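You operate a simulated robot arm through the tools that you are given. There is no shell and no other tool. Be economical: measure what you need, move in short steps, check, and stop when the job is done.

You run a simulated two-armed robot. Do the job below in one go: nothing can be reset, and whatever is moved stays where it is left.

JOB
Blow off balls No. 25 and No. 70, then cap both.
Fine: press a large cap home on each; stand the grey blower back in its holder. Set down upright: grey blower.

Only the result counts: the job must be done as asked and must still hold three seconds after the hand-in. Knocking over, shifting, dropping, spilling or breaking anything else fails it. A push-on lid holds only when it is set on centred and level and pressed home; a screw cap is set on level and turned clockwise until tight.

ROBOT AND FRAMES
Two 7-joint arms with two-finger parallel grippers on one trunk, on a base that drives. Base frame: it is fixed to the floor where the robot stands at the start and does not move with it; the origin is under the middle of the robot, x ahead of it, y to its left, z up; the surface under the hand at the start is at about z = 78. Units: cm, rad, N and s.
The left shoulder is at the start at [6.2, 16, 131.8], the right one opposite. With the tool pointing down near the work surface each hand reaches from about 10 to 84 cm from the robot's upright axis, wherever it stands, measured 20 degrees to its own side. Places, roughly: farthest upturned window [70, 100, 90]; large cap (6x6x3 cm) [60, -40, 80]; second upturned window [70, 90, 90]. Payload 3.43 kg a hand.
Tool frame (each hand has its own): the origin (TCP) lies between the finger pads and is the grasp point; the fingertips stand 3.4 cm ahead of it; z points along the fingers, y is the line along which they close. The gripper opens to 12.8 cm. The fingers are 2.4 cm wide and 1.2 cm thick; the gripper's body (4.8 by 13 cm) begins 9.6 cm behind the TCP.
Orientation is that of the tool frame in the base frame, as a unit quaternion [x, y, z, w]. With the fingers straight down and closing along the base's y, the tool's x points along the base's -x, its y along +y and its z along -z.

CONTROLS
- The arms move only by the tool jog_arm. It takes "left_motion", "right_motion" or both (then of equal length, played together; a hand with none holds still); each is a list of rows, each a list of 3 entries, a list of its own where there are three numbers: the finger opening in m, from 0 to 0.128, then the shift along the base's x, y, z in m, then the turn, a rotation vector about the base's x, y, z in rad. In form: [[gripper, [dx, dy, dz], [rx, ry, rz]], ...]. A call has 1 to 20 rows; each row shifts and turns the commanded pose from where the row before left it. Rows are played at 5 a second. More than 5 cm and 0.15 rad between two rows, or a gripper value outside its range, and nothing of the call is played. A pose out of reach is approached as far as the arm can. The call stops where the force on the tool passes 40 N (or 10 N more than at its start, if that is more) or the arm is blocked; 0.2 s more then pass. The fingers move at their own pace (about 15.3 cm/s each) and stop on an object; they squeeze with about 42 N. The grip force told is the motor's: it shows also when the fingers shut on nothing. Time passes only in rows, and 0.2 s behind the last, so rows that do not move let the fingers close. It gives the time, the measured TCP pose, the force on the tool (base axes), the opening and the grip force at its end, in the units of the frame above (readings bear some noise), with the torque about the TCP (base axes, N m) and any sound that the robot's microphone picked up.
- Cameras (640 x 400 px; columns grow to the right, rows downward): "scene" is now at [10.99, 3.33, 152.62]; the picture's right is [0.48, -0.88, 0.00], its down [-0.64, -0.35, -0.68] and it looks along [0.60, 0.33, -0.73] (base axes); focal length 257 px, centre (320, 200). "left" rides on the left gripper at [7.6, 1.1, -16] in its tool frame; the picture's right is [-0.15, 0.99, 0.00], its down [-0.88, -0.13, -0.46] and it looks along [-0.45, -0.07, 0.89] (tool axes); focal length 234 px, centre (320, 200). "right" rides on the right gripper at [7.6, -1.1, -16] in its tool frame; the picture's right is [0.15, 0.99, 0.00], its down [-0.88, 0.13, -0.46] and it looks along [-0.45, 0.07, 0.89] (tool axes); focal length 234 px, centre (320, 200). There is no depth. A picture from a camera that has moved, and an enlarged one, comes with that camera's place and axes in the base frame and with its lens.
- capture(camera): a new picture of that camera. No time passes.
- lift_body(by): slides the trunk up (or, below 0, down) by that many cm; the arms and the scene camera ride with it, the base frame stays. It gives what a move gives, with no picture.
- steer(legs): drives the robot by 1 to 6 legs, each [ahead, left, turn to the left] in cm, cm and rad, along the robot's own axes; the way and the turn of a leg run together, so that a leg with both is an arc; at most 150 cm and 3.142 rad a leg. The arms and the cameras ride along, it lands a little off, and it stops where it bumps. It gives what a move gives.
- turn_head(pan, tilt): turns the head with the scene camera to pan (to the left, within 1.501 rad either way) and tilt (down, from -0.506 to 1.204), counted from straight ahead of the robot. It gives what a move gives.
- inspect(camera, box): a new picture of the part [left, top, right, bottom] of that camera's present view, enlarged. No time passes.
- close_job(): hands the job in; it is judged then, once.

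Work in short steps. Places have to be worked out from the pictures, the camera data and where the tool is seen: move nearer, look again, correct. Check each grasp and each placing, and mend what went wrong. You have 120 turns and 100 pictures in all, those below and enlarged ones among them. Open the grippers and draw the arms clear of the work before you hand the job in, unless the task says otherwise.

The tools are called by a JSON object that holds its "fn" and its "kwargs". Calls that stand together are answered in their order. jog_arm: Moves the arms, as the interface text tells. Its arguments: {"type":"object","properties":{"left_motion":{"type":"array","items":{"type":"array"}},"right_motion":{"type":"array","items":{"type":"array"}}},"required":[]} The other tools are called the same way: lift_body (by) slides the trunk up or down; steer (legs) drives the base; turn_head (pan, tilt) turns the head that bears the scene camera; capture (camera) takes a picture; inspect (camera, box) takes an enlarged picture of a part of a camera's view; close_job () hands the job in.

At the start:

```text
clock: 0.0
left_position: [35.47, 44.92, 114.77]
left_ee_rot: [0.003, 1.0, -0.01, -0.004]
left_contact_force: [0.4, 0.7, 0.5]
left_torque: [0.03, 0.0, 0.01]
left_finger_gap: 12.8
left_finger_force: 0.1
right_position: [58.42, 11.21, 115.8]
right_ee_rot: [0.0, 1.0, 0.002, 0.004]
right_contact_force: [-0.6, 0.0, -0.8]
right_torque: [0.02, 0.01, 0.01]
right_finger_gap: 12.81
right_finger_force: 0.1
trunk travel left (down, up): [-80.0, 14.0]
robot x, y, heading: [-0.01, -0.15, 0.003]
head pan, tilt: [0.499, 0.824]
```

scene: 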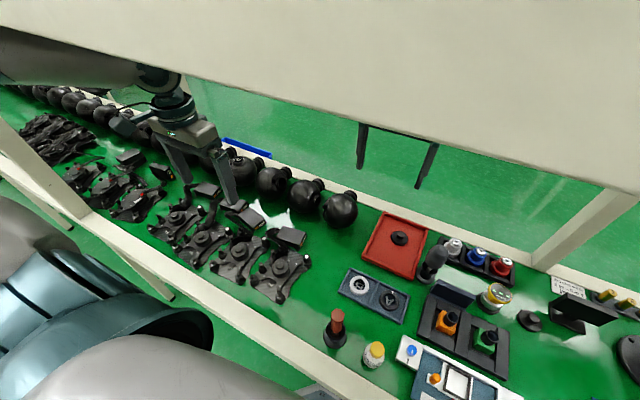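
right: 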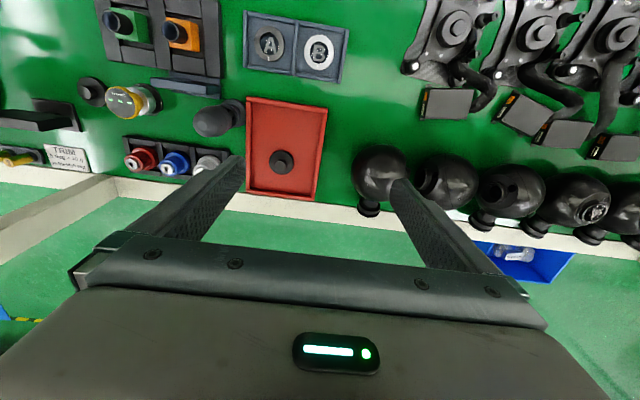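
left: 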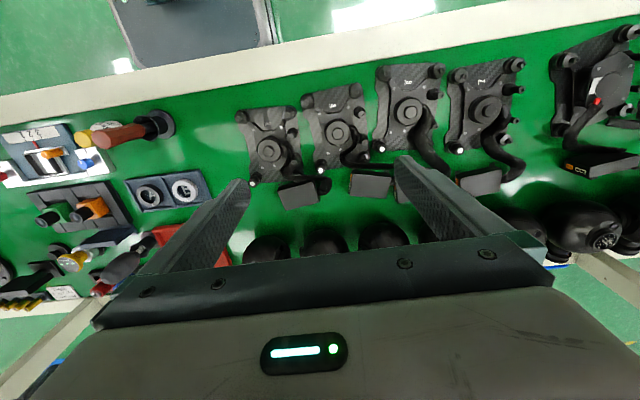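

The scene shows a row of black balls along the far edge, with tools to the right. I enlarge parts of the view to find ball numbers, caps and blower.

{"fn": "inspect", "kwargs": {"camera": "scene", "box": [320, 200, 640, 400]}}

{"fn": "inspect", "kwargs": {"camera": "scene", "box": [0, 60, 360, 260]}}

{"fn": "inspect", "kwargs": {"camera": "right", "box": [0, 0, 340, 220]}}

```text
2.00 times, centred on (480, 300) of scene
camera zoom: at [10.99, 3.33, 152.62], right [0.48, -0.88, 0.0], down [-0.64, -0.35, -0.68], along [0.6, 0.33, -0.73], focal length 514 px, centre (0, 0)
```

zoom: 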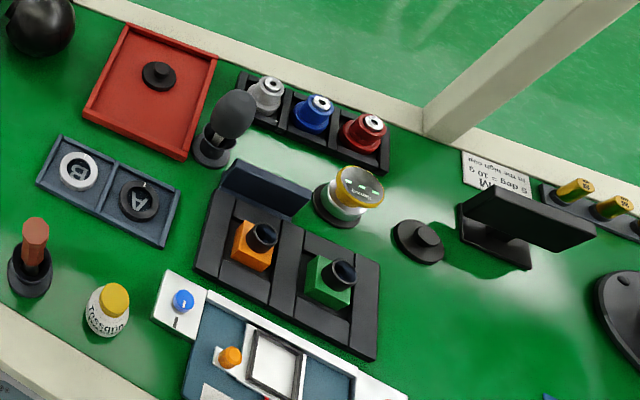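

```text
1.78 times, centred on (180, 160) of scene
camera zoom: at [10.99, 3.33, 152.62], right [0.48, -0.88, 0.0], down [-0.64, -0.35, -0.68], along [0.6, 0.33, -0.73], focal length 457 px, centre (569, 271)
```

zoom: 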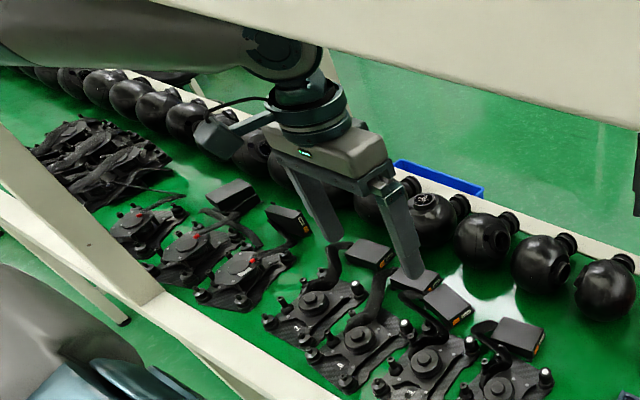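

```text
1.82 times, centred on (170, 110) of right
camera zoom: at [50.58, 9.92, 131.74], right [-0.15, 0.99, 0.0], down [0.88, 0.13, 0.46], along [0.46, 0.07, -0.89], focal length 426 px, centre (593, 364)
```

zoom: 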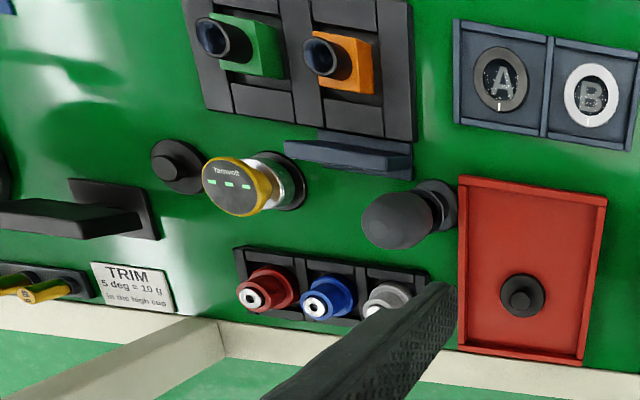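

I need to see the right-hand part and far-left part of the bench better. Turn the head right first.

{"fn": "turn_head", "kwargs": {"pan": -0.5, "tilt": 0.75}}

{"fn": "capture", "kwargs": {"camera": "scene"}}

{"fn": "turn_head", "kwargs": {"pan": 0.9, "tilt": 0.6}}

{"fn": "capture", "kwargs": {"camera": "scene"}}

```text
clock: 1.3
left_position: [35.46, 44.88, 114.96]
left_ee_rot: [0.003, 1.0, -0.012, -0.004]
left_contact_force: [0.0, 0.4, -0.7]
left_torque: [0.01, 0.0, 0.0]
left_finger_gap: 12.81
left_finger_force: 0.1
right_position: [58.31, 11.11, 116.08]
right_ee_rot: [0.0, 1.0, 0.002, 0.002]
right_contact_force: [0.4, 0.4, 0.2]
right_torque: [0.0, 0.0, 0.0]
right_finger_gap: 12.82
right_finger_force: 0.1
trunk travel left (down, up): [-80.0, 14.0]
robot x, y, heading: [0.13, -0.07, 0.008]
head pan, tilt: [-0.499, 0.75]
```

```text
93 pictures are left
camera scene: at [11.3, -4.4, 153.42], right [-0.48, -0.88, -0.01], down [-0.59, 0.33, -0.73], along [0.65, -0.35, -0.68], focal length 257 px, centre (320, 200)
```

scene: 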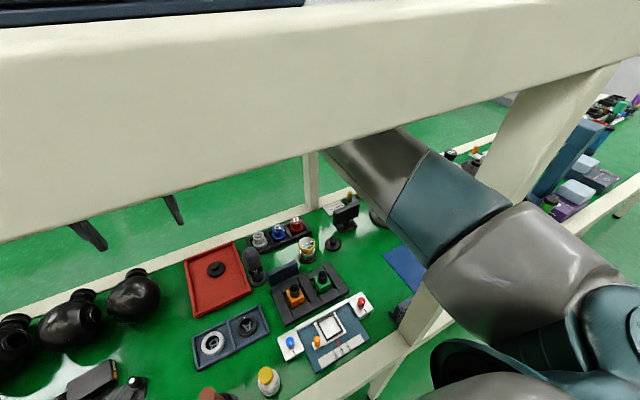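

```text
clock: 2.8
left_position: [35.56, 44.89, 114.74]
left_ee_rot: [0.004, 1.0, -0.013, -0.005]
left_contact_force: [-0.4, -0.2, -0.3]
left_torque: [0.0, 0.02, -0.01]
left_finger_gap: 12.8
left_finger_force: 0.0
right_position: [58.32, 11.29, 115.9]
right_ee_rot: [0.0, 1.0, 0.002, 0.004]
right_contact_force: [0.2, -0.1, 0.3]
right_torque: [0.01, -0.02, 0.02]
right_finger_gap: 12.82
right_finger_force: 0.0
trunk travel left (down, up): [-80.0, 14.0]
robot x, y, heading: [-0.03, -0.28, 0.0]
head pan, tilt: [0.901, 0.6]
```

```text
92 pictures are left
camera scene: at [9.5, 6.5, 154.74], right [0.78, -0.62, 0.0], down [-0.35, -0.44, -0.83], along [0.52, 0.65, -0.56], focal length 257 px, centre (320, 200)
```

scene: 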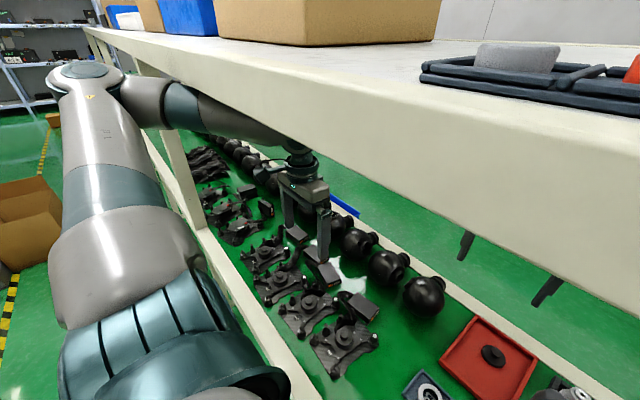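

The large cap is likely the disc near [59,-35]; the opposite end holds the balls. I'll move the right hand sideways to look down onto the tool area, and the left hand toward the far balls.

{"fn": "jog_arm", "kwargs": {"right_motion": [[0.128, [-0.02, -0.05, 0], [0, 0, 0]], [0.128, [-0.02, -0.05, 0], [0, 0, 0]], [0.128, [-0.02, -0.05, 0], [0, 0, 0]], [0.128, [-0.02, -0.05, 0], [0, 0, 0]], [0.128, [0, -0.05, 0], [0, 0, 0]], [0.128, [0, -0.05, 0], [0, 0, 0]], [0.128, [0, -0.05, 0], [0, 0, 0]]], "left_motion": [[0.128, [0.02, 0.05, 0], [0, 0, 0]], [0.128, [0.02, 0.05, 0], [0, 0, 0]], [0.128, [0.02, 0.05, 0], [0, 0, 0]], [0.128, [0.0, 0.05, 0], [0, 0, 0]], [0.128, [0, 0.05, 0], [0, 0, 0]], [0.128, [0, 0, 0], [0, 0, 0]], [0.128, [0, 0, 0], [0, 0, 0]]]}}

{"fn": "capture", "kwargs": {"camera": "right"}}

{"fn": "capture", "kwargs": {"camera": "left"}}

```text
refused: row 1 steps farther than a row can; nothing moved
```

```text
91 pictures are left
camera right: at [50.58, 9.98, 131.97], right [-0.15, 0.99, 0.0], down [0.88, 0.13, 0.46], along [0.46, 0.07, -0.89], focal length 234 px, centre (320, 200)
```

right: 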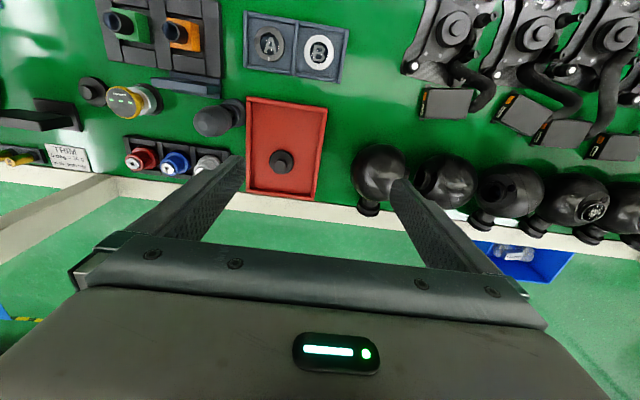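

```text
90 pictures are left
camera left: at [28.03, 46.41, 130.99], right [0.15, 0.99, -0.03], down [0.88, -0.12, 0.45], along [0.44, -0.09, -0.89], focal length 234 px, centre (320, 200)
```

left: 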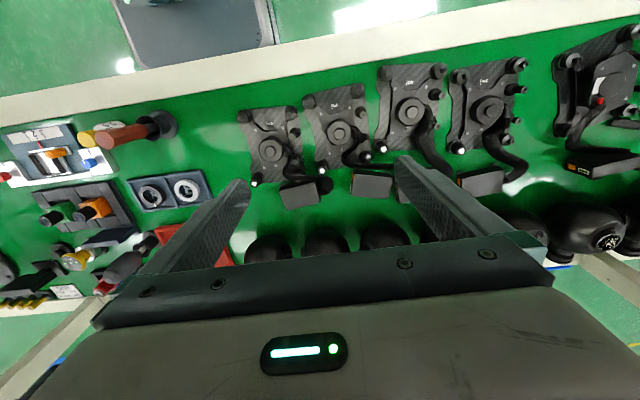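

The step limit is 5 cm total, so I redo it with smaller rows.

{"fn": "jog_arm", "kwargs": {"right_motion": [[0.128, [-0.02, -0.045, 0], [0, 0, 0]], [0.128, [-0.02, -0.045, 0], [0, 0, 0]], [0.128, [-0.02, -0.045, 0], [0, 0, 0]], [0.128, [-0.02, -0.045, 0], [0, 0, 0]], [0.128, [0, -0.045, 0], [0, 0, 0]], [0.128, [0, -0.045, 0], [0, 0, 0]], [0.128, [0, -0.045, 0], [0, 0, 0]], [0.128, [0, -0.045, 0], [0, 0, 0]]], "left_motion": [[0.128, [0.02, 0.045, 0], [0, 0, 0]], [0.128, [0.02, 0.045, 0], [0, 0, 0]], [0.128, [0.02, 0.045, 0], [0, 0, 0]], [0.128, [0.0, 0.045, 0], [0, 0, 0]], [0.128, [0, 0.045, 0], [0, 0, 0]], [0.128, [0, 0, 0], [0, 0, 0]], [0.128, [0, 0, 0], [0, 0, 0]], [0.128, [0, 0, 0], [0, 0, 0]]]}}

{"fn": "capture", "kwargs": {"camera": "right"}}

{"fn": "capture", "kwargs": {"camera": "left"}}

```text
clock: 4.8
left_position: [39.07, 73.98, 113.65]
left_ee_rot: [-0.058, 0.998, -0.018, -0.008]
left_contact_force: [-0.2, -0.2, -0.1]
left_torque: [-0.01, -0.02, 0.01]
left_finger_gap: 12.78
left_finger_force: 0.1
right_position: [58.69, -16.2, 116.13]
right_ee_rot: [-0.064, 0.998, -0.006, -0.002]
right_contact_force: [0.2, 0.1, -0.5]
right_torque: [-0.03, -0.04, -0.01]
right_finger_gap: 12.81
right_finger_force: 0.0
trunk travel left (down, up): [-80.0, 14.0]
robot x, y, heading: [4.66, 0.23, 0.123]
head pan, tilt: [0.901, 0.6]
stopped in row 8 (left hand): the arm was blocked; the commanded pose is now the measured one
```

```text
89 pictures are left
camera right: at [51.25, -18.18, 132.1], right [-0.27, 0.96, -0.01], down [0.86, 0.25, 0.45], along [0.44, 0.11, -0.89], focal length 234 px, centre (320, 200)
```

right: 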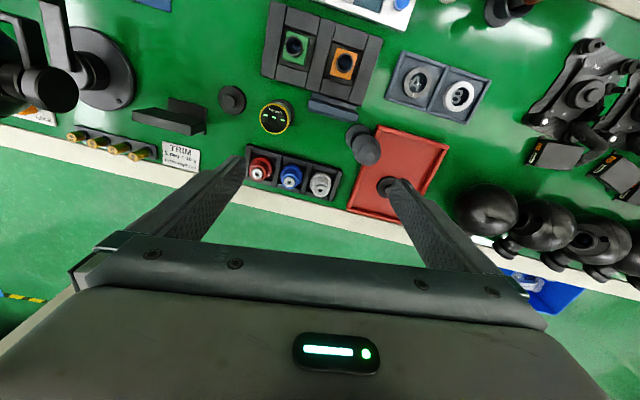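

```text
88 pictures are left
camera left: at [31.45, 74.84, 129.83], right [0.03, 1.0, -0.03], down [0.9, -0.01, 0.45], along [0.44, -0.04, -0.89], focal length 234 px, centre (320, 200)
```

left: 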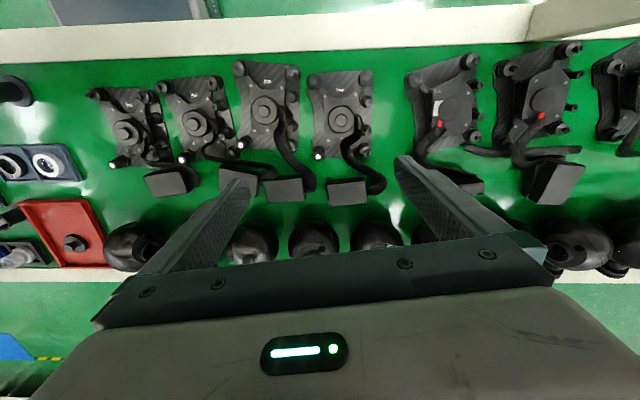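

The left arm met something (likely a post) and nudged the base. I back the left arm off, then inspect the right-hand tools enlarged.

{"fn": "jog_arm", "kwargs": {"left_motion": [[0.128, [-0.02, -0.045, 0], [0, 0, 0]], [0.128, [-0.02, -0.045, 0], [0, 0, 0]], [0.128, [-0.02, -0.045, 0], [0, 0, 0]], [0.128, [0.0, -0.045, 0], [0, 0, 0]], [0.128, [0, -0.045, 0], [0, 0, 0]], [0.128, [0, 0, 0], [0, 0, 0]]]}}

{"fn": "inspect", "kwargs": {"camera": "right", "box": [200, 60, 440, 210]}}

{"fn": "inspect", "kwargs": {"camera": "right", "box": [0, 0, 320, 200]}}

{"fn": "capture", "kwargs": {"camera": "left"}}

```text
clock: 6.2
left_position: [33.54, 51.48, 113.83]
left_ee_rot: [-0.056, 0.998, -0.018, -0.009]
left_contact_force: [-0.3, 0.9, -0.5]
left_torque: [-0.02, 0.0, 0.0]
left_finger_gap: 12.78
left_finger_force: 0.0
right_position: [58.74, -16.44, 115.93]
right_ee_rot: [-0.06, 0.998, -0.007, -0.001]
right_contact_force: [-0.3, 0.4, -0.1]
right_torque: [0.05, -0.03, 0.01]
right_finger_gap: 12.8
right_finger_force: 0.0
trunk travel left (down, up): [-80.0, 14.0]
robot x, y, heading: [4.59, 0.09, 0.114]
head pan, tilt: [0.901, 0.6]
```

```text
2.67 times, centred on (320, 135) of right
camera zoom: at [51.41, -18.35, 132.03], right [-0.26, 0.96, -0.01], down [0.86, 0.24, 0.45], along [0.44, 0.11, -0.89], focal length 624 px, centre (320, 373)
```

zoom: 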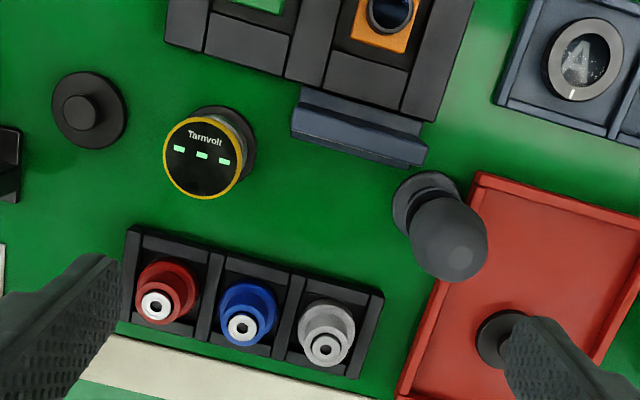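

```text
2.00 times, centred on (160, 100) of right
camera zoom: at [51.41, -18.35, 132.03], right [-0.26, 0.96, -0.01], down [0.86, 0.24, 0.45], along [0.44, 0.11, -0.89], focal length 468 px, centre (640, 400)
```

zoom: 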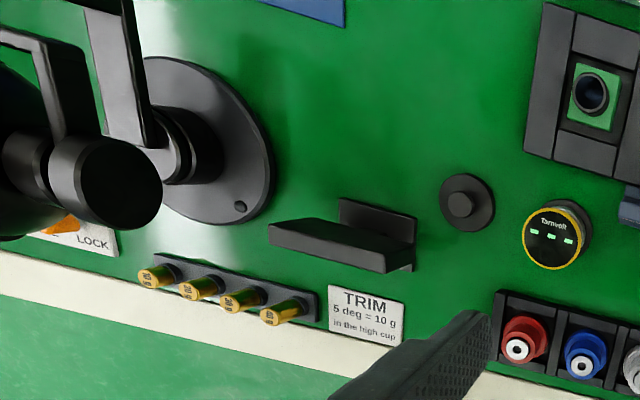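

```text
85 pictures are left
camera left: at [26.06, 52.29, 129.9], right [0.03, 1.0, -0.04], down [0.9, -0.01, 0.44], along [0.44, -0.05, -0.9], focal length 234 px, centre (320, 200)
```

left: 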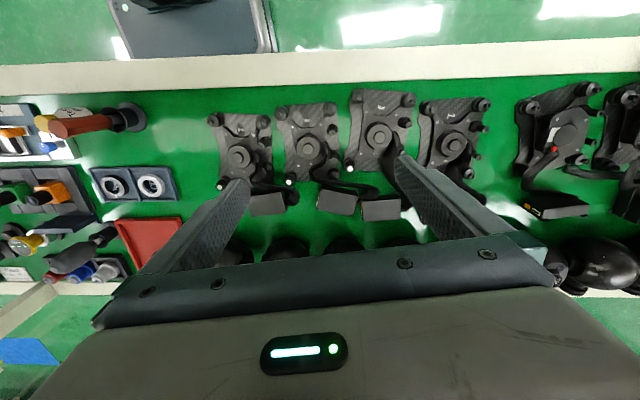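

I see a rack of red/blue/grey things and a dark bulb on a stand near the tray. I get closer looks: move the right hand back and lower so its camera looks closely at these.

{"fn": "jog_arm", "kwargs": {"right_motion": [[0.128, [-0.04, 0.0, -0.02], [0, 0, 0]], [0.128, [-0.04, 0.0, -0.02], [0, 0, 0]], [0.128, [-0.04, 0.0, -0.02], [0, 0, 0]], [0.128, [-0.02, 0, -0.02], [0, 0, 0.06]], [0.128, [0, 0, 0], [0, 0, 0.06]], [0.128, [0, 0, 0], [0, 0, 0]]]}}

{"fn": "capture", "kwargs": {"camera": "right"}}

{"fn": "inspect", "kwargs": {"camera": "right", "box": [160, 60, 480, 260]}}

```text
clock: 7.8
left_position: [32.97, 52.13, 113.86]
left_ee_rot: [-0.068, 0.997, -0.018, -0.009]
left_contact_force: [0.0, 0.4, 0.2]
left_torque: [0.0, -0.07, 0.0]
left_finger_gap: 12.79
left_finger_force: 0.0
right_position: [46.79, -15.54, 107.97]
right_ee_rot: [-0.134, 0.991, -0.006, -0.003]
right_contact_force: [-0.4, 0.3, -0.5]
right_torque: [-0.05, -0.03, 0.0]
right_finger_gap: 12.77
right_finger_force: 0.0
right hand out of reach, approached as far as the arm can: row 4
trunk travel left (down, up): [-80.0, 14.0]
robot x, y, heading: [5.5, 0.08, 0.141]
head pan, tilt: [0.901, 0.6]
stopped in row 6 (right hand): the arm was blocked; the commanded pose is now the measured one
```

```text
84 pictures are left
camera right: at [39.83, -18.53, 123.99], right [-0.4, 0.91, -0.01], down [0.82, 0.36, 0.45], along [0.41, 0.17, -0.89], focal length 234 px, centre (320, 200)
```

right: 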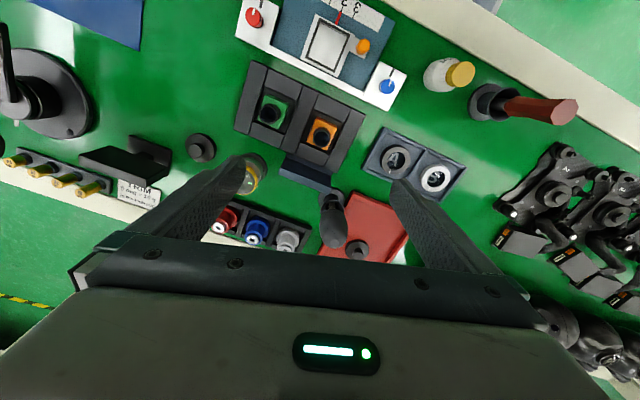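

```text
2.00 times, centred on (320, 160) of right
camera zoom: at [39.83, -18.53, 123.99], right [-0.4, 0.91, -0.01], down [0.82, 0.36, 0.45], along [0.41, 0.17, -0.89], focal length 468 px, centre (320, 280)
```

zoom: 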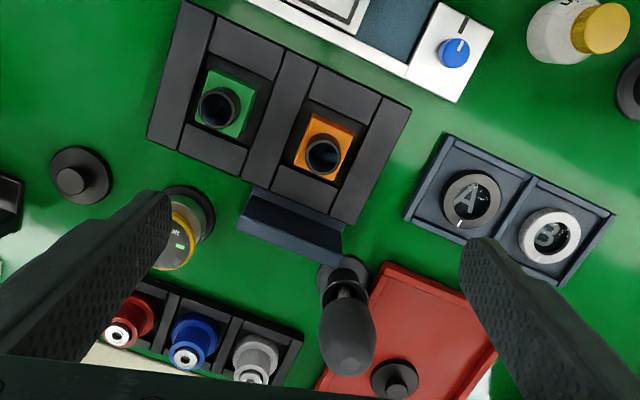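

The arms appear to rub the shelf (front edge about x 34, underside about z 139). I lower the trunk a little for clearance and pull the left hand in toward the body.

{"fn": "lift_body", "kwargs": {"by": -6}}

{"fn": "jog_arm", "kwargs": {"left_motion": [[0.128, [0.0, -0.045, 0], [0, 0, 0]], [0.128, [0.0, -0.045, 0], [0, 0, 0]], [0.128, [0.0, -0.045, 0], [0, 0, 0]], [0.128, [0.0, -0.045, 0], [0, 0, 0]], [0.128, [0, 0, 0], [0, 0, 0]]]}}

{"fn": "turn_head", "kwargs": {"pan": 0.4, "tilt": 0.9}}

{"fn": "capture", "kwargs": {"camera": "scene"}}

```text
clock: 8.8
left_position: [32.32, 52.22, 107.79]
left_ee_rot: [-0.071, 0.997, -0.017, -0.008]
left_contact_force: [0.1, -0.5, -0.2]
left_torque: [-0.03, 0.02, -0.01]
left_finger_gap: 12.8
left_finger_force: 0.1
right_position: [46.59, -15.57, 102.04]
right_ee_rot: [-0.137, 0.991, -0.007, -0.003]
right_contact_force: [-0.6, 0.7, 0.3]
right_torque: [-0.03, 0.01, 0.01]
right_finger_gap: 12.81
right_finger_force: 0.1
trunk travel left (down, up): [-74.0, 20.0]
robot x, y, heading: [5.47, 0.13, 0.148]
head pan, tilt: [0.901, 0.6]
```

```text
clock: 10.2
left_position: [33.32, 37.55, 108.12]
left_ee_rot: [-0.108, 0.992, -0.072, -0.012]
left_contact_force: [-0.1, -0.3, 0.5]
left_torque: [-0.01, 0.01, -0.01]
left_finger_gap: 12.8
left_finger_force: 0.1
left hand out of reach, approached as far as the arm can: row 2, 3, 4
right_position: [45.16, -13.8, 102.43]
right_ee_rot: [-0.146, 0.989, -0.01, 0.004]
right_contact_force: [0.1, 0.0, 0.7]
right_torque: [-0.06, 0.0, 0.01]
right_finger_gap: 12.8
right_finger_force: 0.0
trunk travel left (down, up): [-74.0, 20.0]
robot x, y, heading: [4.38, 0.67, 0.167]
head pan, tilt: [0.901, 0.6]
stopped in row 5 (left hand): the arm was blocked; the commanded pose is now the measured one
```

```text
clock: 11.1
left_position: [33.64, 37.49, 108.48]
left_ee_rot: [-0.105, 0.992, -0.074, -0.007]
left_contact_force: [-0.5, 0.9, -0.1]
left_torque: [0.0, 0.0, -0.02]
left_finger_gap: 12.79
left_finger_force: 0.0
right_position: [44.97, -13.96, 102.52]
right_ee_rot: [-0.144, 0.989, -0.009, 0.004]
right_contact_force: [0.7, 0.4, 0.3]
right_torque: [-0.02, 0.01, 0.0]
right_finger_gap: 12.8
right_finger_force: 0.0
trunk travel left (down, up): [-74.0, 20.0]
robot x, y, heading: [4.82, 0.54, 0.163]
head pan, tilt: [0.4, 0.901]
```

```text
82 pictures are left
camera scene: at [14.36, 8.03, 146.0], right [0.53, -0.84, 0.02], down [-0.65, -0.43, -0.62], along [0.53, 0.32, -0.78], focal length 257 px, centre (320, 200)
```

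scene: 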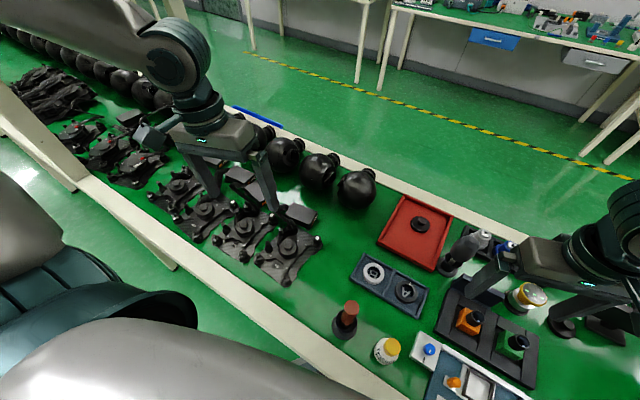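

The robot has been nudged to heading 0.16. I back away from the bench and straighten so the arms can be rearranged in the open.

{"fn": "steer", "kwargs": {"legs": [[-20, 3.5, 0], [0, 0, -0.163]]}}

{"fn": "capture", "kwargs": {"camera": "scene"}}

```text
clock: 12.4
left_position: [22.83, 38.44, 109.78]
left_ee_rot: [-0.169, 0.984, -0.054, 0.007]
left_contact_force: [0.9, -0.1, 0.3]
left_torque: [-0.01, 0.22, -0.05]
left_finger_gap: 12.78
left_finger_force: 0.1
right_position: [39.45, -11.37, 102.13]
right_ee_rot: [-0.19, 0.982, -0.001, -0.003]
right_contact_force: [-0.1, -1.2, 0.6]
right_torque: [0.12, -0.05, -0.03]
right_finger_gap: 12.81
right_finger_force: 0.1
trunk travel left (down, up): [-74.0, 20.0]
robot x, y, heading: [-3.67, -0.88, 0.286]
head pan, tilt: [0.4, 0.901]
stopped in leg 1: the robot was blocked; the commanded pose is now the measured one
```

```text
81 pictures are left
camera scene: at [8.73, 6.64, 146.13], right [0.63, -0.78, 0.0], down [-0.62, -0.5, -0.61], along [0.47, 0.38, -0.79], focal length 257 px, centre (320, 200)
```

scene: 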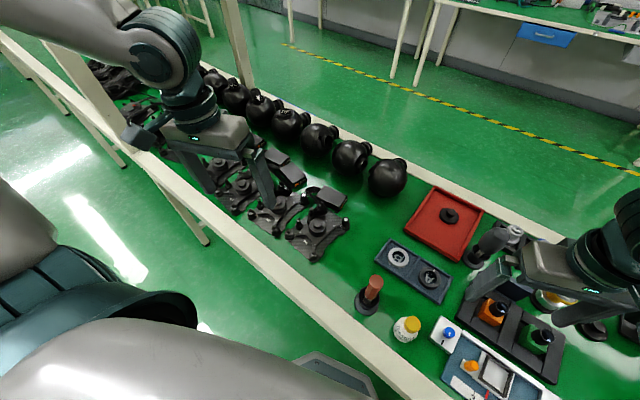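

Backing turned the robot left, so something on the right (right arm on the right post) is caught. I look right.

{"fn": "turn_head", "kwargs": {"pan": -0.9, "tilt": 0.8}}

{"fn": "capture", "kwargs": {"camera": "scene"}}

```text
clock: 13.9
left_position: [20.77, 38.28, 109.59]
left_ee_rot: [-0.182, 0.982, -0.058, 0.009]
left_contact_force: [0.2, -0.5, 0.4]
left_torque: [-0.01, 0.01, 0.02]
left_finger_gap: 12.79
left_finger_force: 0.0
right_position: [39.09, -11.23, 102.46]
right_ee_rot: [-0.206, 0.978, -0.006, 0.002]
right_contact_force: [-0.1, -0.5, -0.3]
right_torque: [0.0, -0.01, -0.04]
right_finger_gap: 12.78
right_finger_force: 0.1
trunk travel left (down, up): [-74.0, 20.0]
robot x, y, heading: [-3.97, -2.18, 0.317]
head pan, tilt: [-0.901, 0.799]
```

```text
80 pictures are left
camera scene: at [8.34, -3.19, 147.01], right [-0.55, -0.83, 0.01], down [-0.6, 0.39, -0.7], along [0.58, -0.4, -0.71], focal length 257 px, centre (320, 200)
```

scene: 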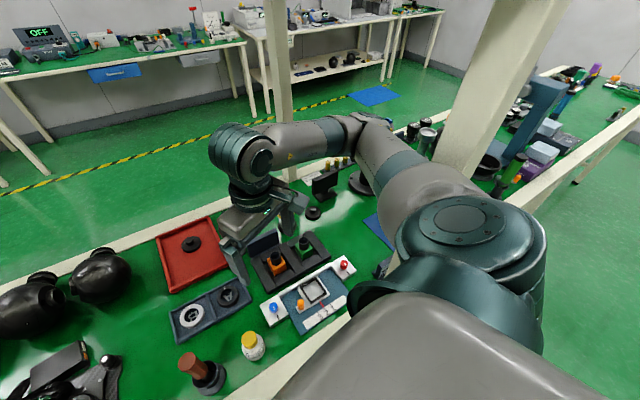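

The right upper arm is hooked around the right post. I first draw the left hand back out in front of the bench, then slide the robot left to free the right elbow.

{"fn": "jog_arm", "kwargs": {"left_motion": [[0.128, [-0.03, 0.02, 0], [0, 0, 0]], [0.128, [-0.03, 0.03, 0], [0, 0, 0]], [0.128, [-0.03, 0.03, 0], [0, 0, 0]], [0.128, [-0.03, 0.03, 0], [0, 0, 0]], [0.128, [-0.02, 0.03, 0], [0, 0, 0]], [0.128, [0, 0, 0], [0, 0, 0]]]}}

{"fn": "steer", "kwargs": {"legs": [[6, 13, 0]]}}

{"fn": "capture", "kwargs": {"camera": "scene"}}

```text
clock: 15.3
left_position: [8.5, 53.4, 109.86]
left_ee_rot: [-0.182, 0.982, -0.057, 0.009]
left_contact_force: [-0.3, 0.3, -0.3]
left_torque: [-0.01, 0.02, -0.01]
left_finger_gap: 12.81
left_finger_force: 0.1
left hand out of reach, approached as far as the arm can: row 1
right_position: [38.99, -11.18, 102.35]
right_ee_rot: [-0.206, 0.979, -0.006, 0.002]
right_contact_force: [0.0, 0.7, 0.2]
right_torque: [-0.03, -0.02, 0.0]
right_finger_gap: 12.82
right_finger_force: 0.0
trunk travel left (down, up): [-74.0, 20.0]
robot x, y, heading: [-4.09, -2.38, 0.309]
head pan, tilt: [-0.901, 0.799]
```

```text
clock: 16.6
left_position: [10.11, 66.19, 110.81]
left_ee_rot: [-0.179, 0.982, -0.051, 0.012]
left_contact_force: [-0.6, 0.4, -0.4]
left_torque: [0.0, 0.01, -0.01]
left_finger_gap: 12.84
left_finger_force: 0.1
right_position: [40.37, 1.43, 102.52]
right_ee_rot: [-0.204, 0.979, 0.001, 0.005]
right_contact_force: [-0.2, 0.4, -0.9]
right_torque: [-0.02, 0.05, 0.01]
right_finger_gap: 12.84
right_finger_force: 0.1
trunk travel left (down, up): [-74.0, 20.0]
robot x, y, heading: [-1.76, 12.02, 0.305]
head pan, tilt: [-0.901, 0.799]
```

```text
79 pictures are left
camera scene: at [9.44, 8.95, 146.99], right [-0.56, -0.83, 0.0], down [-0.6, 0.4, -0.7], along [0.58, -0.39, -0.72], focal length 257 px, centre (320, 200)
```

scene: 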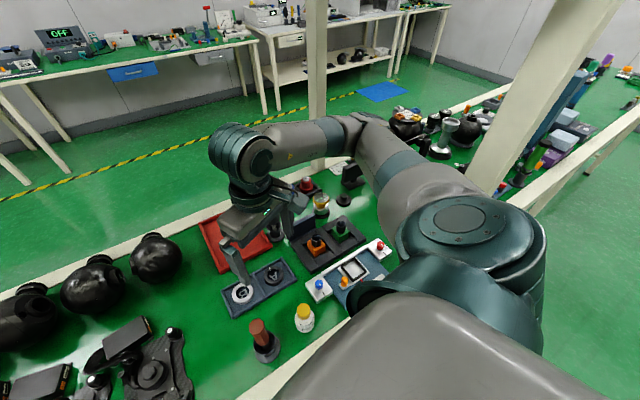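

The elbow has moved clear. I slide further left and straighten the heading.

{"fn": "steer", "kwargs": {"legs": [[5, 17, -0.305]]}}

{"fn": "turn_head", "kwargs": {"pan": -0.5, "tilt": 0.85}}

{"fn": "capture", "kwargs": {"camera": "scene"}}

{"fn": "capture", "kwargs": {"camera": "right"}}

```text
clock: 18.1
left_position: [27.93, 77.53, 110.68]
left_ee_rot: [-0.029, 0.998, -0.052, 0.004]
left_contact_force: [-0.6, -0.7, -0.1]
left_torque: [0.0, 0.04, 0.0]
left_finger_gap: 12.8
left_finger_force: 0.0
right_position: [37.52, 6.73, 102.38]
right_ee_rot: [-0.053, 0.999, 0.0, 0.005]
right_contact_force: [0.4, -0.6, 0.6]
right_torque: [0.01, 0.02, 0.0]
right_finger_gap: 12.78
right_finger_force: 0.1
trunk travel left (down, up): [-74.0, 20.0]
robot x, y, heading: [0.16, 29.78, 0.006]
head pan, tilt: [-0.901, 0.799]
```

```text
clock: 19.0
left_position: [27.85, 77.69, 110.71]
left_ee_rot: [-0.028, 0.998, -0.052, 0.004]
left_contact_force: [-1.0, -0.8, -0.2]
left_torque: [0.03, 0.02, 0.01]
left_finger_gap: 12.79
left_finger_force: 0.1
right_position: [37.48, 6.74, 102.52]
right_ee_rot: [-0.053, 0.999, 0.0, 0.005]
right_contact_force: [0.0, -0.1, -0.1]
right_torque: [0.0, -0.01, -0.01]
right_finger_gap: 12.82
right_finger_force: 0.1
trunk travel left (down, up): [-74.0, 20.0]
robot x, y, heading: [0.13, 29.27, 0.003]
head pan, tilt: [-0.499, 0.85]
```

```text
78 pictures are left
camera scene: at [12.03, 25.67, 146.6], right [-0.47, -0.88, 0.0], down [-0.66, 0.36, -0.66], along [0.58, -0.31, -0.75], focal length 257 px, centre (320, 200)
```

scene: 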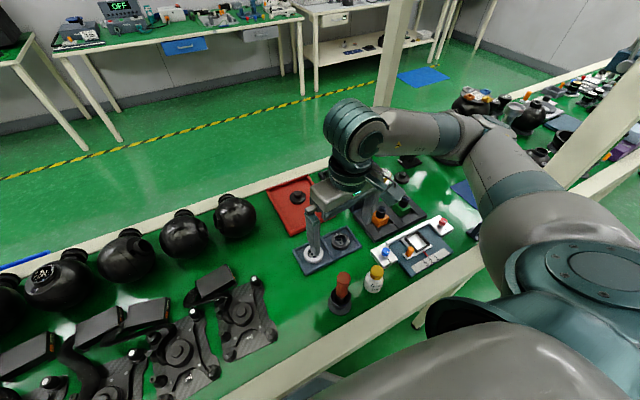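

```text
77 pictures are left
camera right: at [29.79, 4.72, 118.4], right [-0.25, 0.97, 0.0], down [0.86, 0.22, 0.46], along [0.45, 0.12, -0.89], focal length 234 px, centre (320, 200)
```

right: 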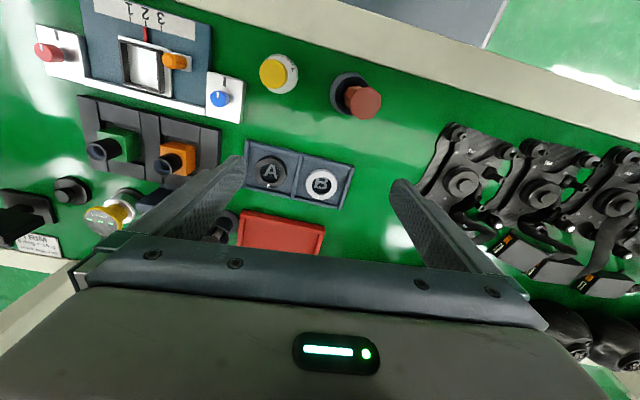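

Now free and straight. One ball shows a labelled window facing up; I look at the balls leftward.

{"fn": "turn_head", "kwargs": {"pan": 0.5, "tilt": 0.75}}

{"fn": "capture", "kwargs": {"camera": "scene"}}

{"fn": "inspect", "kwargs": {"camera": "scene", "box": [160, 60, 480, 260]}}

```text
clock: 20.2
left_position: [27.8, 77.56, 110.78]
left_ee_rot: [-0.028, 0.998, -0.051, 0.004]
left_contact_force: [0.5, -0.1, -0.4]
left_torque: [0.0, 0.01, -0.04]
left_finger_gap: 12.81
left_finger_force: 0.0
right_position: [37.53, 6.71, 102.46]
right_ee_rot: [-0.053, 0.999, 0.001, 0.005]
right_contact_force: [-0.7, 0.5, 0.0]
right_torque: [-0.02, 0.0, 0.0]
right_finger_gap: 12.79
right_finger_force: 0.1
trunk travel left (down, up): [-74.0, 20.0]
robot x, y, heading: [0.15, 29.41, 0.003]
head pan, tilt: [0.499, 0.75]
```

```text
76 pictures are left
camera scene: at [12.43, 33.38, 147.39], right [0.48, -0.88, 0.0], down [-0.6, -0.33, -0.73], along [0.64, 0.35, -0.68], focal length 257 px, centre (320, 200)
```

scene: 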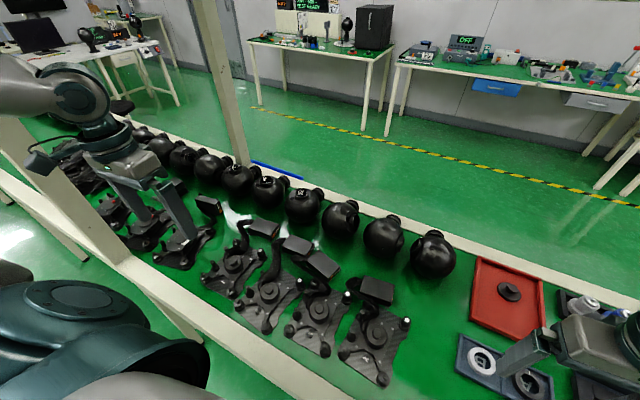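

```text
2.00 times, centred on (320, 160) of scene
camera zoom: at [12.43, 33.38, 147.39], right [0.48, -0.88, 0.0], down [-0.6, -0.33, -0.73], along [0.64, 0.35, -0.68], focal length 514 px, centre (320, 280)
```

zoom: 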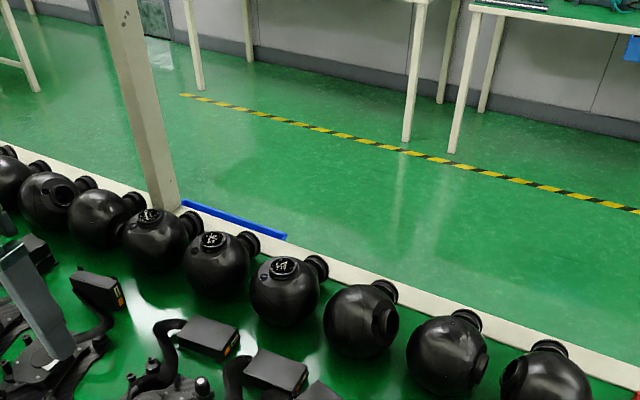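

Three balls have upturned, labelled windows near y ≈ 70, 85, 100 at x ≈ 66. The blower is in reach of the right hand, so I go look at it closely first.

{"fn": "jog_arm", "kwargs": {"right_motion": [[0.128, [0.03, -0.03, 0.015], [0, 0, 0]], [0.128, [0.03, -0.03, 0.015], [0, 0, 0]], [0.128, [0.03, -0.03, 0.01], [0, 0, 0]], [0.128, [0.03, -0.03, 0], [0, 0, 0]], [0.128, [0.03, 0, 0], [0, 0, -0.1]], [0.128, [0, 0, 0], [0, 0, 0]]]}}

{"fn": "capture", "kwargs": {"camera": "right"}}

{"fn": "turn_head", "kwargs": {"pan": -0.7, "tilt": 0.7}}

{"fn": "inspect", "kwargs": {"camera": "scene", "box": [200, 80, 520, 280]}}

```text
clock: 21.6
left_position: [27.88, 77.45, 110.81]
left_ee_rot: [-0.029, 0.998, -0.052, 0.004]
left_contact_force: [-0.5, 0.1, -0.6]
left_torque: [-0.01, 0.01, 0.0]
left_finger_gap: 12.78
left_finger_force: 0.1
right_position: [52.25, -5.25, 106.48]
right_ee_rot: [-0.003, 1.0, 0.0, 0.005]
right_contact_force: [-0.1, 0.4, 0.4]
right_torque: [0.02, -0.02, -0.01]
right_finger_gap: 12.78
right_finger_force: 0.1
trunk travel left (down, up): [-74.0, 20.0]
robot x, y, heading: [0.18, 29.57, 0.008]
head pan, tilt: [0.499, 0.75]
```

```text
74 pictures are left
camera right: at [44.34, -6.43, 122.47], right [-0.15, 0.99, 0.0], down [0.87, 0.14, 0.46], along [0.46, 0.07, -0.89], focal length 234 px, centre (320, 200)
```

right: 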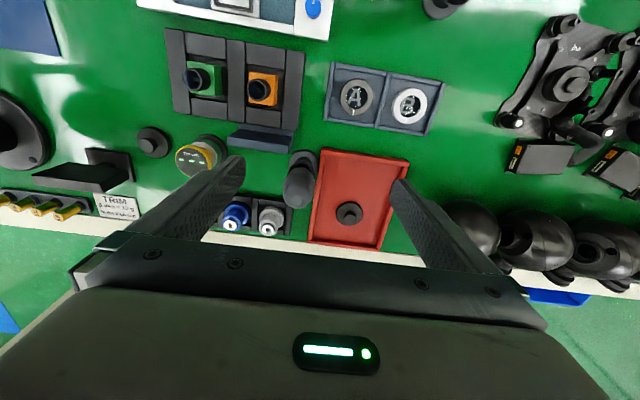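

```text
clock: 23.0
left_position: [27.92, 77.58, 110.72]
left_ee_rot: [-0.029, 0.998, -0.051, 0.004]
left_contact_force: [0.2, 1.1, -0.1]
left_torque: [0.01, 0.02, 0.0]
left_finger_gap: 12.8
left_finger_force: 0.0
right_position: [52.21, -5.0, 106.47]
right_ee_rot: [-0.004, 1.0, 0.001, 0.005]
right_contact_force: [-0.1, 0.0, 0.7]
right_torque: [0.01, 0.02, 0.0]
right_finger_gap: 12.79
right_finger_force: 0.1
trunk travel left (down, up): [-74.0, 20.0]
robot x, y, heading: [0.13, 29.34, 0.007]
head pan, tilt: [-0.7, 0.7]
```

```text
2.00 times, centred on (360, 180) of scene
camera zoom: at [11.72, 23.96, 147.82], right [-0.64, -0.77, 0.0], down [-0.5, 0.41, -0.76], along [0.59, -0.49, -0.64], focal length 514 px, centre (240, 240)
```

zoom: 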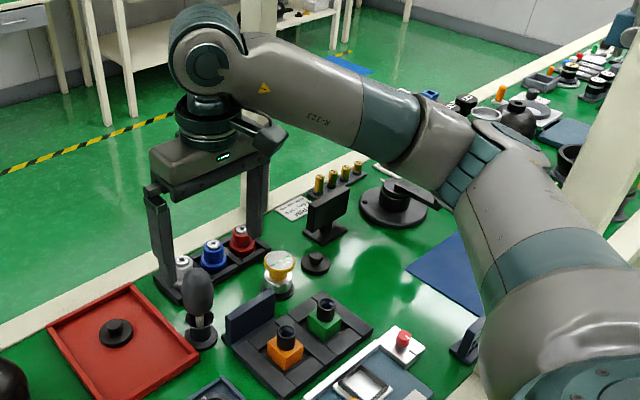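

The dark grey bulb with a nozzle in a ring holder is the blower. I zoom in to compare the two caps and the blower.

{"fn": "inspect", "kwargs": {"camera": "right", "box": [260, 130, 420, 250]}}

{"fn": "inspect", "kwargs": {"camera": "right", "box": [100, 80, 260, 180]}}

```text
3.33 times, centred on (340, 190) of right
camera zoom: at [44.39, -6.38, 122.43], right [-0.15, 0.99, 0.0], down [0.88, 0.14, 0.46], along [0.46, 0.07, -0.89], focal length 781 px, centre (253, 233)
```

zoom: 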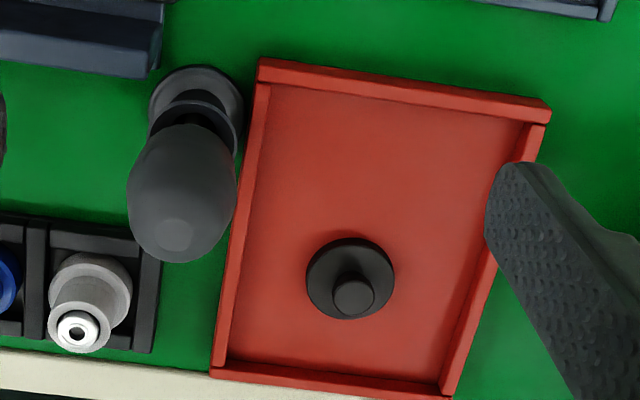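

```text
4.00 times, centred on (180, 130) of right
camera zoom: at [44.39, -6.38, 122.43], right [-0.15, 0.99, 0.0], down [0.88, 0.14, 0.46], along [0.46, 0.07, -0.89], focal length 937 px, centre (880, 480)
```

zoom: 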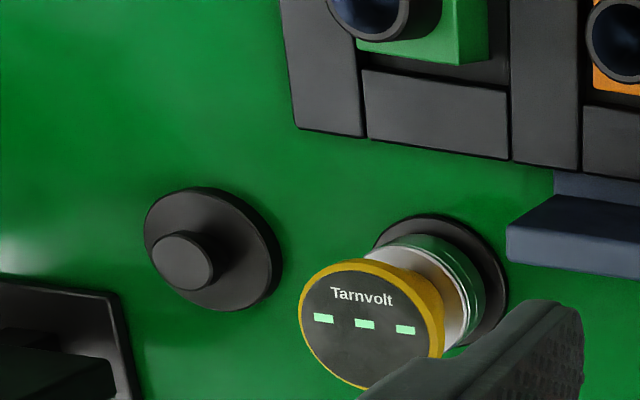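

Both caps measure about 5.5–6 cm. I look further right for any other caps before choosing.

{"fn": "turn_head", "kwargs": {"pan": -1.0, "tilt": 0.45}}

{"fn": "inspect", "kwargs": {"camera": "scene", "box": [240, 60, 560, 260]}}

```text
clock: 23.8
left_position: [28.04, 77.61, 110.85]
left_ee_rot: [-0.028, 0.998, -0.052, 0.004]
left_contact_force: [-0.3, 0.2, -0.2]
left_torque: [0.0, 0.0, 0.02]
left_finger_gap: 12.82
left_finger_force: 0.2
right_position: [52.15, -5.23, 106.4]
right_ee_rot: [-0.003, 1.0, -0.001, 0.005]
right_contact_force: [-0.4, -0.3, 0.4]
right_torque: [0.0, 0.0, -0.02]
right_finger_gap: 12.79
right_finger_force: 0.0
trunk travel left (down, up): [-74.0, 20.0]
robot x, y, heading: [0.6, 29.9, 0.012]
head pan, tilt: [-1.0, 0.45]
```

```text
2.00 times, centred on (400, 160) of scene
camera zoom: at [10.19, 21.68, 150.03], right [-0.84, -0.55, 0.0], down [-0.24, 0.37, -0.9], along [0.49, -0.75, -0.44], focal length 514 px, centre (160, 280)
```

zoom: 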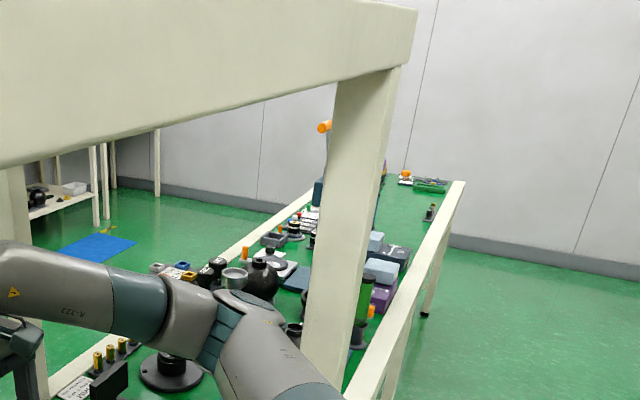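

The blower axis is at about (59.2, -7.4), its bulb top at z ≈ 95. I move above it and look again.

{"fn": "jog_arm", "kwargs": {"right_motion": [[0.09, [0.035, -0.011, 0], [0, 0, 0]], [0.09, [0.035, -0.011, 0], [0, 0, 0]], [0.09, [0, 0, -0.03], [0, 0, 0]], [0.09, [0, 0, 0], [0, 0, 0]]]}}

{"fn": "capture", "kwargs": {"camera": "right"}}

{"fn": "turn_head", "kwargs": {"pan": -0.7, "tilt": 0.75}}

{"fn": "inspect", "kwargs": {"camera": "scene", "box": [220, 80, 420, 240]}}

```text
clock: 24.8
left_position: [27.85, 77.61, 110.76]
left_ee_rot: [-0.028, 0.998, -0.051, 0.004]
left_contact_force: [0.3, 0.5, -0.4]
left_torque: [0.01, 0.01, 0.02]
left_finger_gap: 12.8
left_finger_force: 0.0
right_position: [59.56, -7.49, 103.57]
right_ee_rot: [-0.003, 1.0, -0.001, 0.005]
right_contact_force: [-0.6, 0.5, -0.1]
right_torque: [-0.03, 0.0, 0.01]
right_finger_gap: 9.02
right_finger_force: 0.0
trunk travel left (down, up): [-74.0, 20.0]
robot x, y, heading: [0.33, 29.25, 0.007]
head pan, tilt: [-1.0, 0.45]
```

```text
69 pictures are left
camera right: at [51.72, -8.71, 119.42], right [-0.15, 0.99, 0.0], down [0.88, 0.14, 0.46], along [0.46, 0.07, -0.89], focal length 234 px, centre (320, 200)
```

right: 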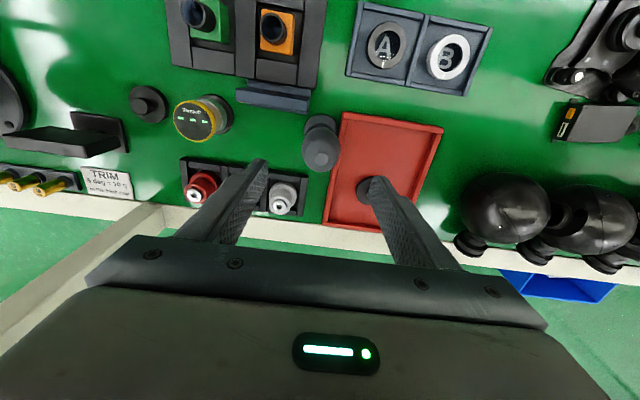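

```text
clock: 25.6
left_position: [27.97, 77.52, 110.79]
left_ee_rot: [-0.028, 0.998, -0.05, 0.006]
left_contact_force: [0.2, -0.1, -0.3]
left_torque: [0.01, 0.01, -0.01]
left_finger_gap: 12.78
left_finger_force: 0.0
right_position: [59.49, -7.48, 103.52]
right_ee_rot: [-0.004, 1.0, 0.0, 0.006]
right_contact_force: [-0.5, -0.1, 0.0]
right_torque: [0.01, -0.01, 0.02]
right_finger_gap: 9.01
right_finger_force: 0.1
trunk travel left (down, up): [-74.0, 20.0]
robot x, y, heading: [0.49, 29.09, 0.007]
head pan, tilt: [-0.7, 0.75]
```

```text
2.50 times, centred on (320, 160) of scene
camera zoom: at [11.53, 24.07, 147.4], right [-0.64, -0.77, 0.0], down [-0.52, 0.44, -0.73], along [0.56, -0.47, -0.68], focal length 643 px, centre (320, 300)
```

zoom: 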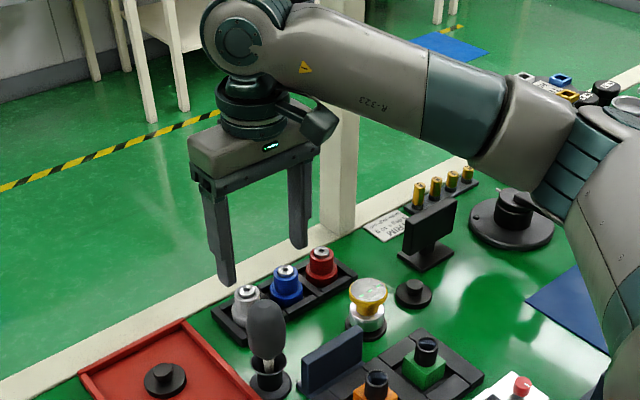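

Both views put the bulb axis at about (58.9, -7.2), bulb from z 85 to 95. I descend around it to z ≈ 89.5.

{"fn": "jog_arm", "kwargs": {"right_motion": [[0.09, [-0.005, 0.003, -0.03], [0, 0, 0]], [0.09, [0, 0, -0.04], [0, 0, 0]], [0.09, [0, 0, -0.04], [0, 0, 0]], [0.09, [0, 0, -0.03], [0, 0, 0]], [0.09, [0, 0, 0], [0, 0, 0]]]}}

{"fn": "inspect", "kwargs": {"camera": "right", "box": [160, 60, 480, 260]}}

{"fn": "inspect", "kwargs": {"camera": "scene", "box": [240, 120, 400, 240]}}

```text
clock: 26.8
left_position: [27.85, 77.65, 110.7]
left_ee_rot: [-0.029, 0.998, -0.052, 0.004]
left_contact_force: [0.3, 0.0, -1.6]
left_torque: [-0.01, 0.01, 0.01]
left_finger_gap: 12.79
left_finger_force: 0.1
right_position: [59.0, -7.33, 89.5]
right_ee_rot: [-0.003, 1.0, 0.0, 0.004]
right_contact_force: [0.3, -0.2, -0.4]
right_torque: [-0.05, -0.01, -0.01]
right_finger_gap: 9.01
right_finger_force: 0.0
trunk travel left (down, up): [-74.0, 20.0]
robot x, y, heading: [0.25, 29.17, 0.006]
head pan, tilt: [-0.7, 0.75]
```

```text
2.00 times, centred on (320, 160) of right
camera zoom: at [51.22, -8.57, 105.43], right [-0.15, 0.99, 0.0], down [0.88, 0.14, 0.46], along [0.46, 0.07, -0.89], focal length 468 px, centre (320, 280)
```

zoom: 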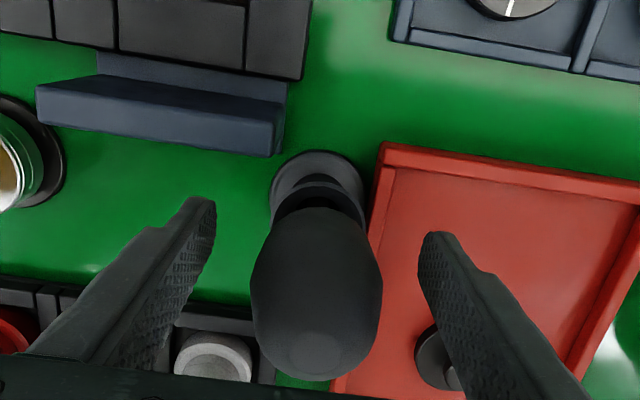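

```text
3.33 times, centred on (320, 180) of scene
camera zoom: at [11.52, 24.09, 147.4], right [-0.64, -0.77, 0.0], down [-0.52, 0.44, -0.73], along [0.56, -0.47, -0.68], focal length 858 px, centre (320, 267)
```

zoom: 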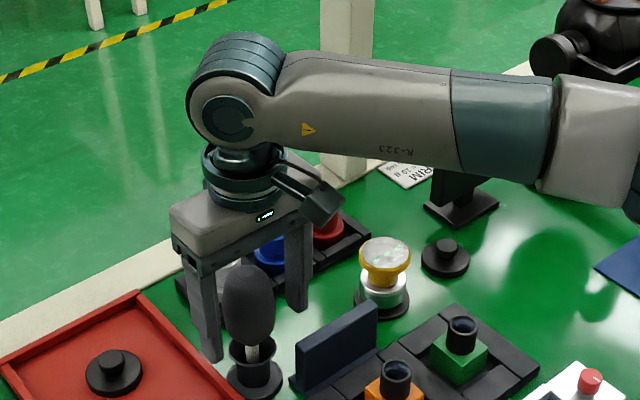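

The bulb stands centred between the fingers. I close gently and watch force and sound.

{"fn": "jog_arm", "kwargs": {"right_motion": [[0.06, [0, 0, 0], [0, 0, 0]], [0.05, [0, 0, 0], [0, 0, 0]], [0.042, [0, 0, 0], [0, 0, 0]], [0.042, [0, 0, 0], [0, 0, 0]]]}}

```text
clock: 27.8
left_position: [27.85, 77.69, 110.79]
left_ee_rot: [-0.028, 0.998, -0.052, 0.004]
left_contact_force: [-0.2, 0.4, -0.3]
left_torque: [0.01, 0.02, 0.01]
left_finger_gap: 12.8
left_finger_force: 0.1
right_position: [59.1, -7.28, 89.42]
right_ee_rot: [-0.003, 1.0, 0.0, 0.005]
right_contact_force: [-0.2, 0.2, 0.2]
right_torque: [-0.02, 0.02, 0.01]
right_finger_gap: 4.98
right_finger_force: 42.4
trunk travel left (down, up): [-74.0, 20.0]
robot x, y, heading: [-0.2, 29.59, 0.006]
head pan, tilt: [-0.7, 0.75]
```

Gripped at 4.98 cm with 42 N. I lift straight up slowly.

{"fn": "jog_arm", "kwargs": {"right_motion": [[0.042, [0, 0, 0.02], [0, 0, 0]], [0.042, [0, 0, 0.03], [0, 0, 0]], [0.042, [0, 0, 0.04], [0, 0, 0]], [0.042, [0, 0, 0.04], [0, 0, 0]], [0.042, [0, 0, 0], [0, 0, 0]]]}}

{"fn": "inspect", "kwargs": {"camera": "scene", "box": [240, 120, 400, 240]}}

```text
clock: 29.0
left_position: [27.99, 77.57, 110.89]
left_ee_rot: [-0.029, 0.998, -0.053, 0.004]
left_contact_force: [0.5, 0.4, -0.1]
left_torque: [0.01, 0.0, 0.01]
left_finger_gap: 12.79
left_finger_force: 0.1
right_position: [58.95, -7.29, 102.33]
right_ee_rot: [-0.003, 1.0, 0.0, 0.004]
right_contact_force: [0.2, 0.7, -0.9]
right_torque: [0.01, 0.01, 0.0]
right_finger_gap: 4.99
right_finger_force: 42.5
trunk travel left (down, up): [-74.0, 20.0]
robot x, y, heading: [0.28, 29.27, 0.008]
head pan, tilt: [-0.7, 0.75]
```

```text
3.33 times, centred on (320, 180) of scene
camera zoom: at [11.59, 24.04, 147.39], right [-0.64, -0.77, 0.0], down [-0.52, 0.44, -0.73], along [0.56, -0.47, -0.68], focal length 858 px, centre (320, 267)
```

zoom: 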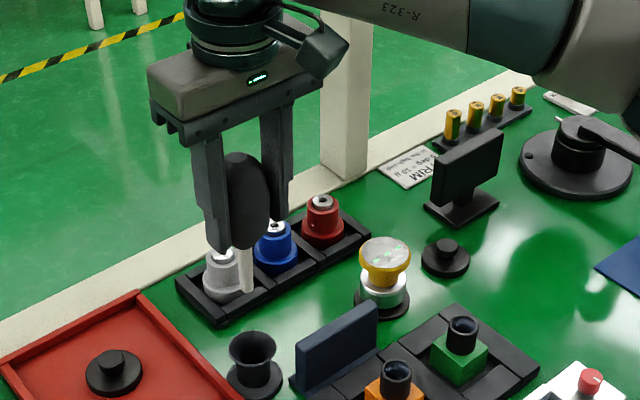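

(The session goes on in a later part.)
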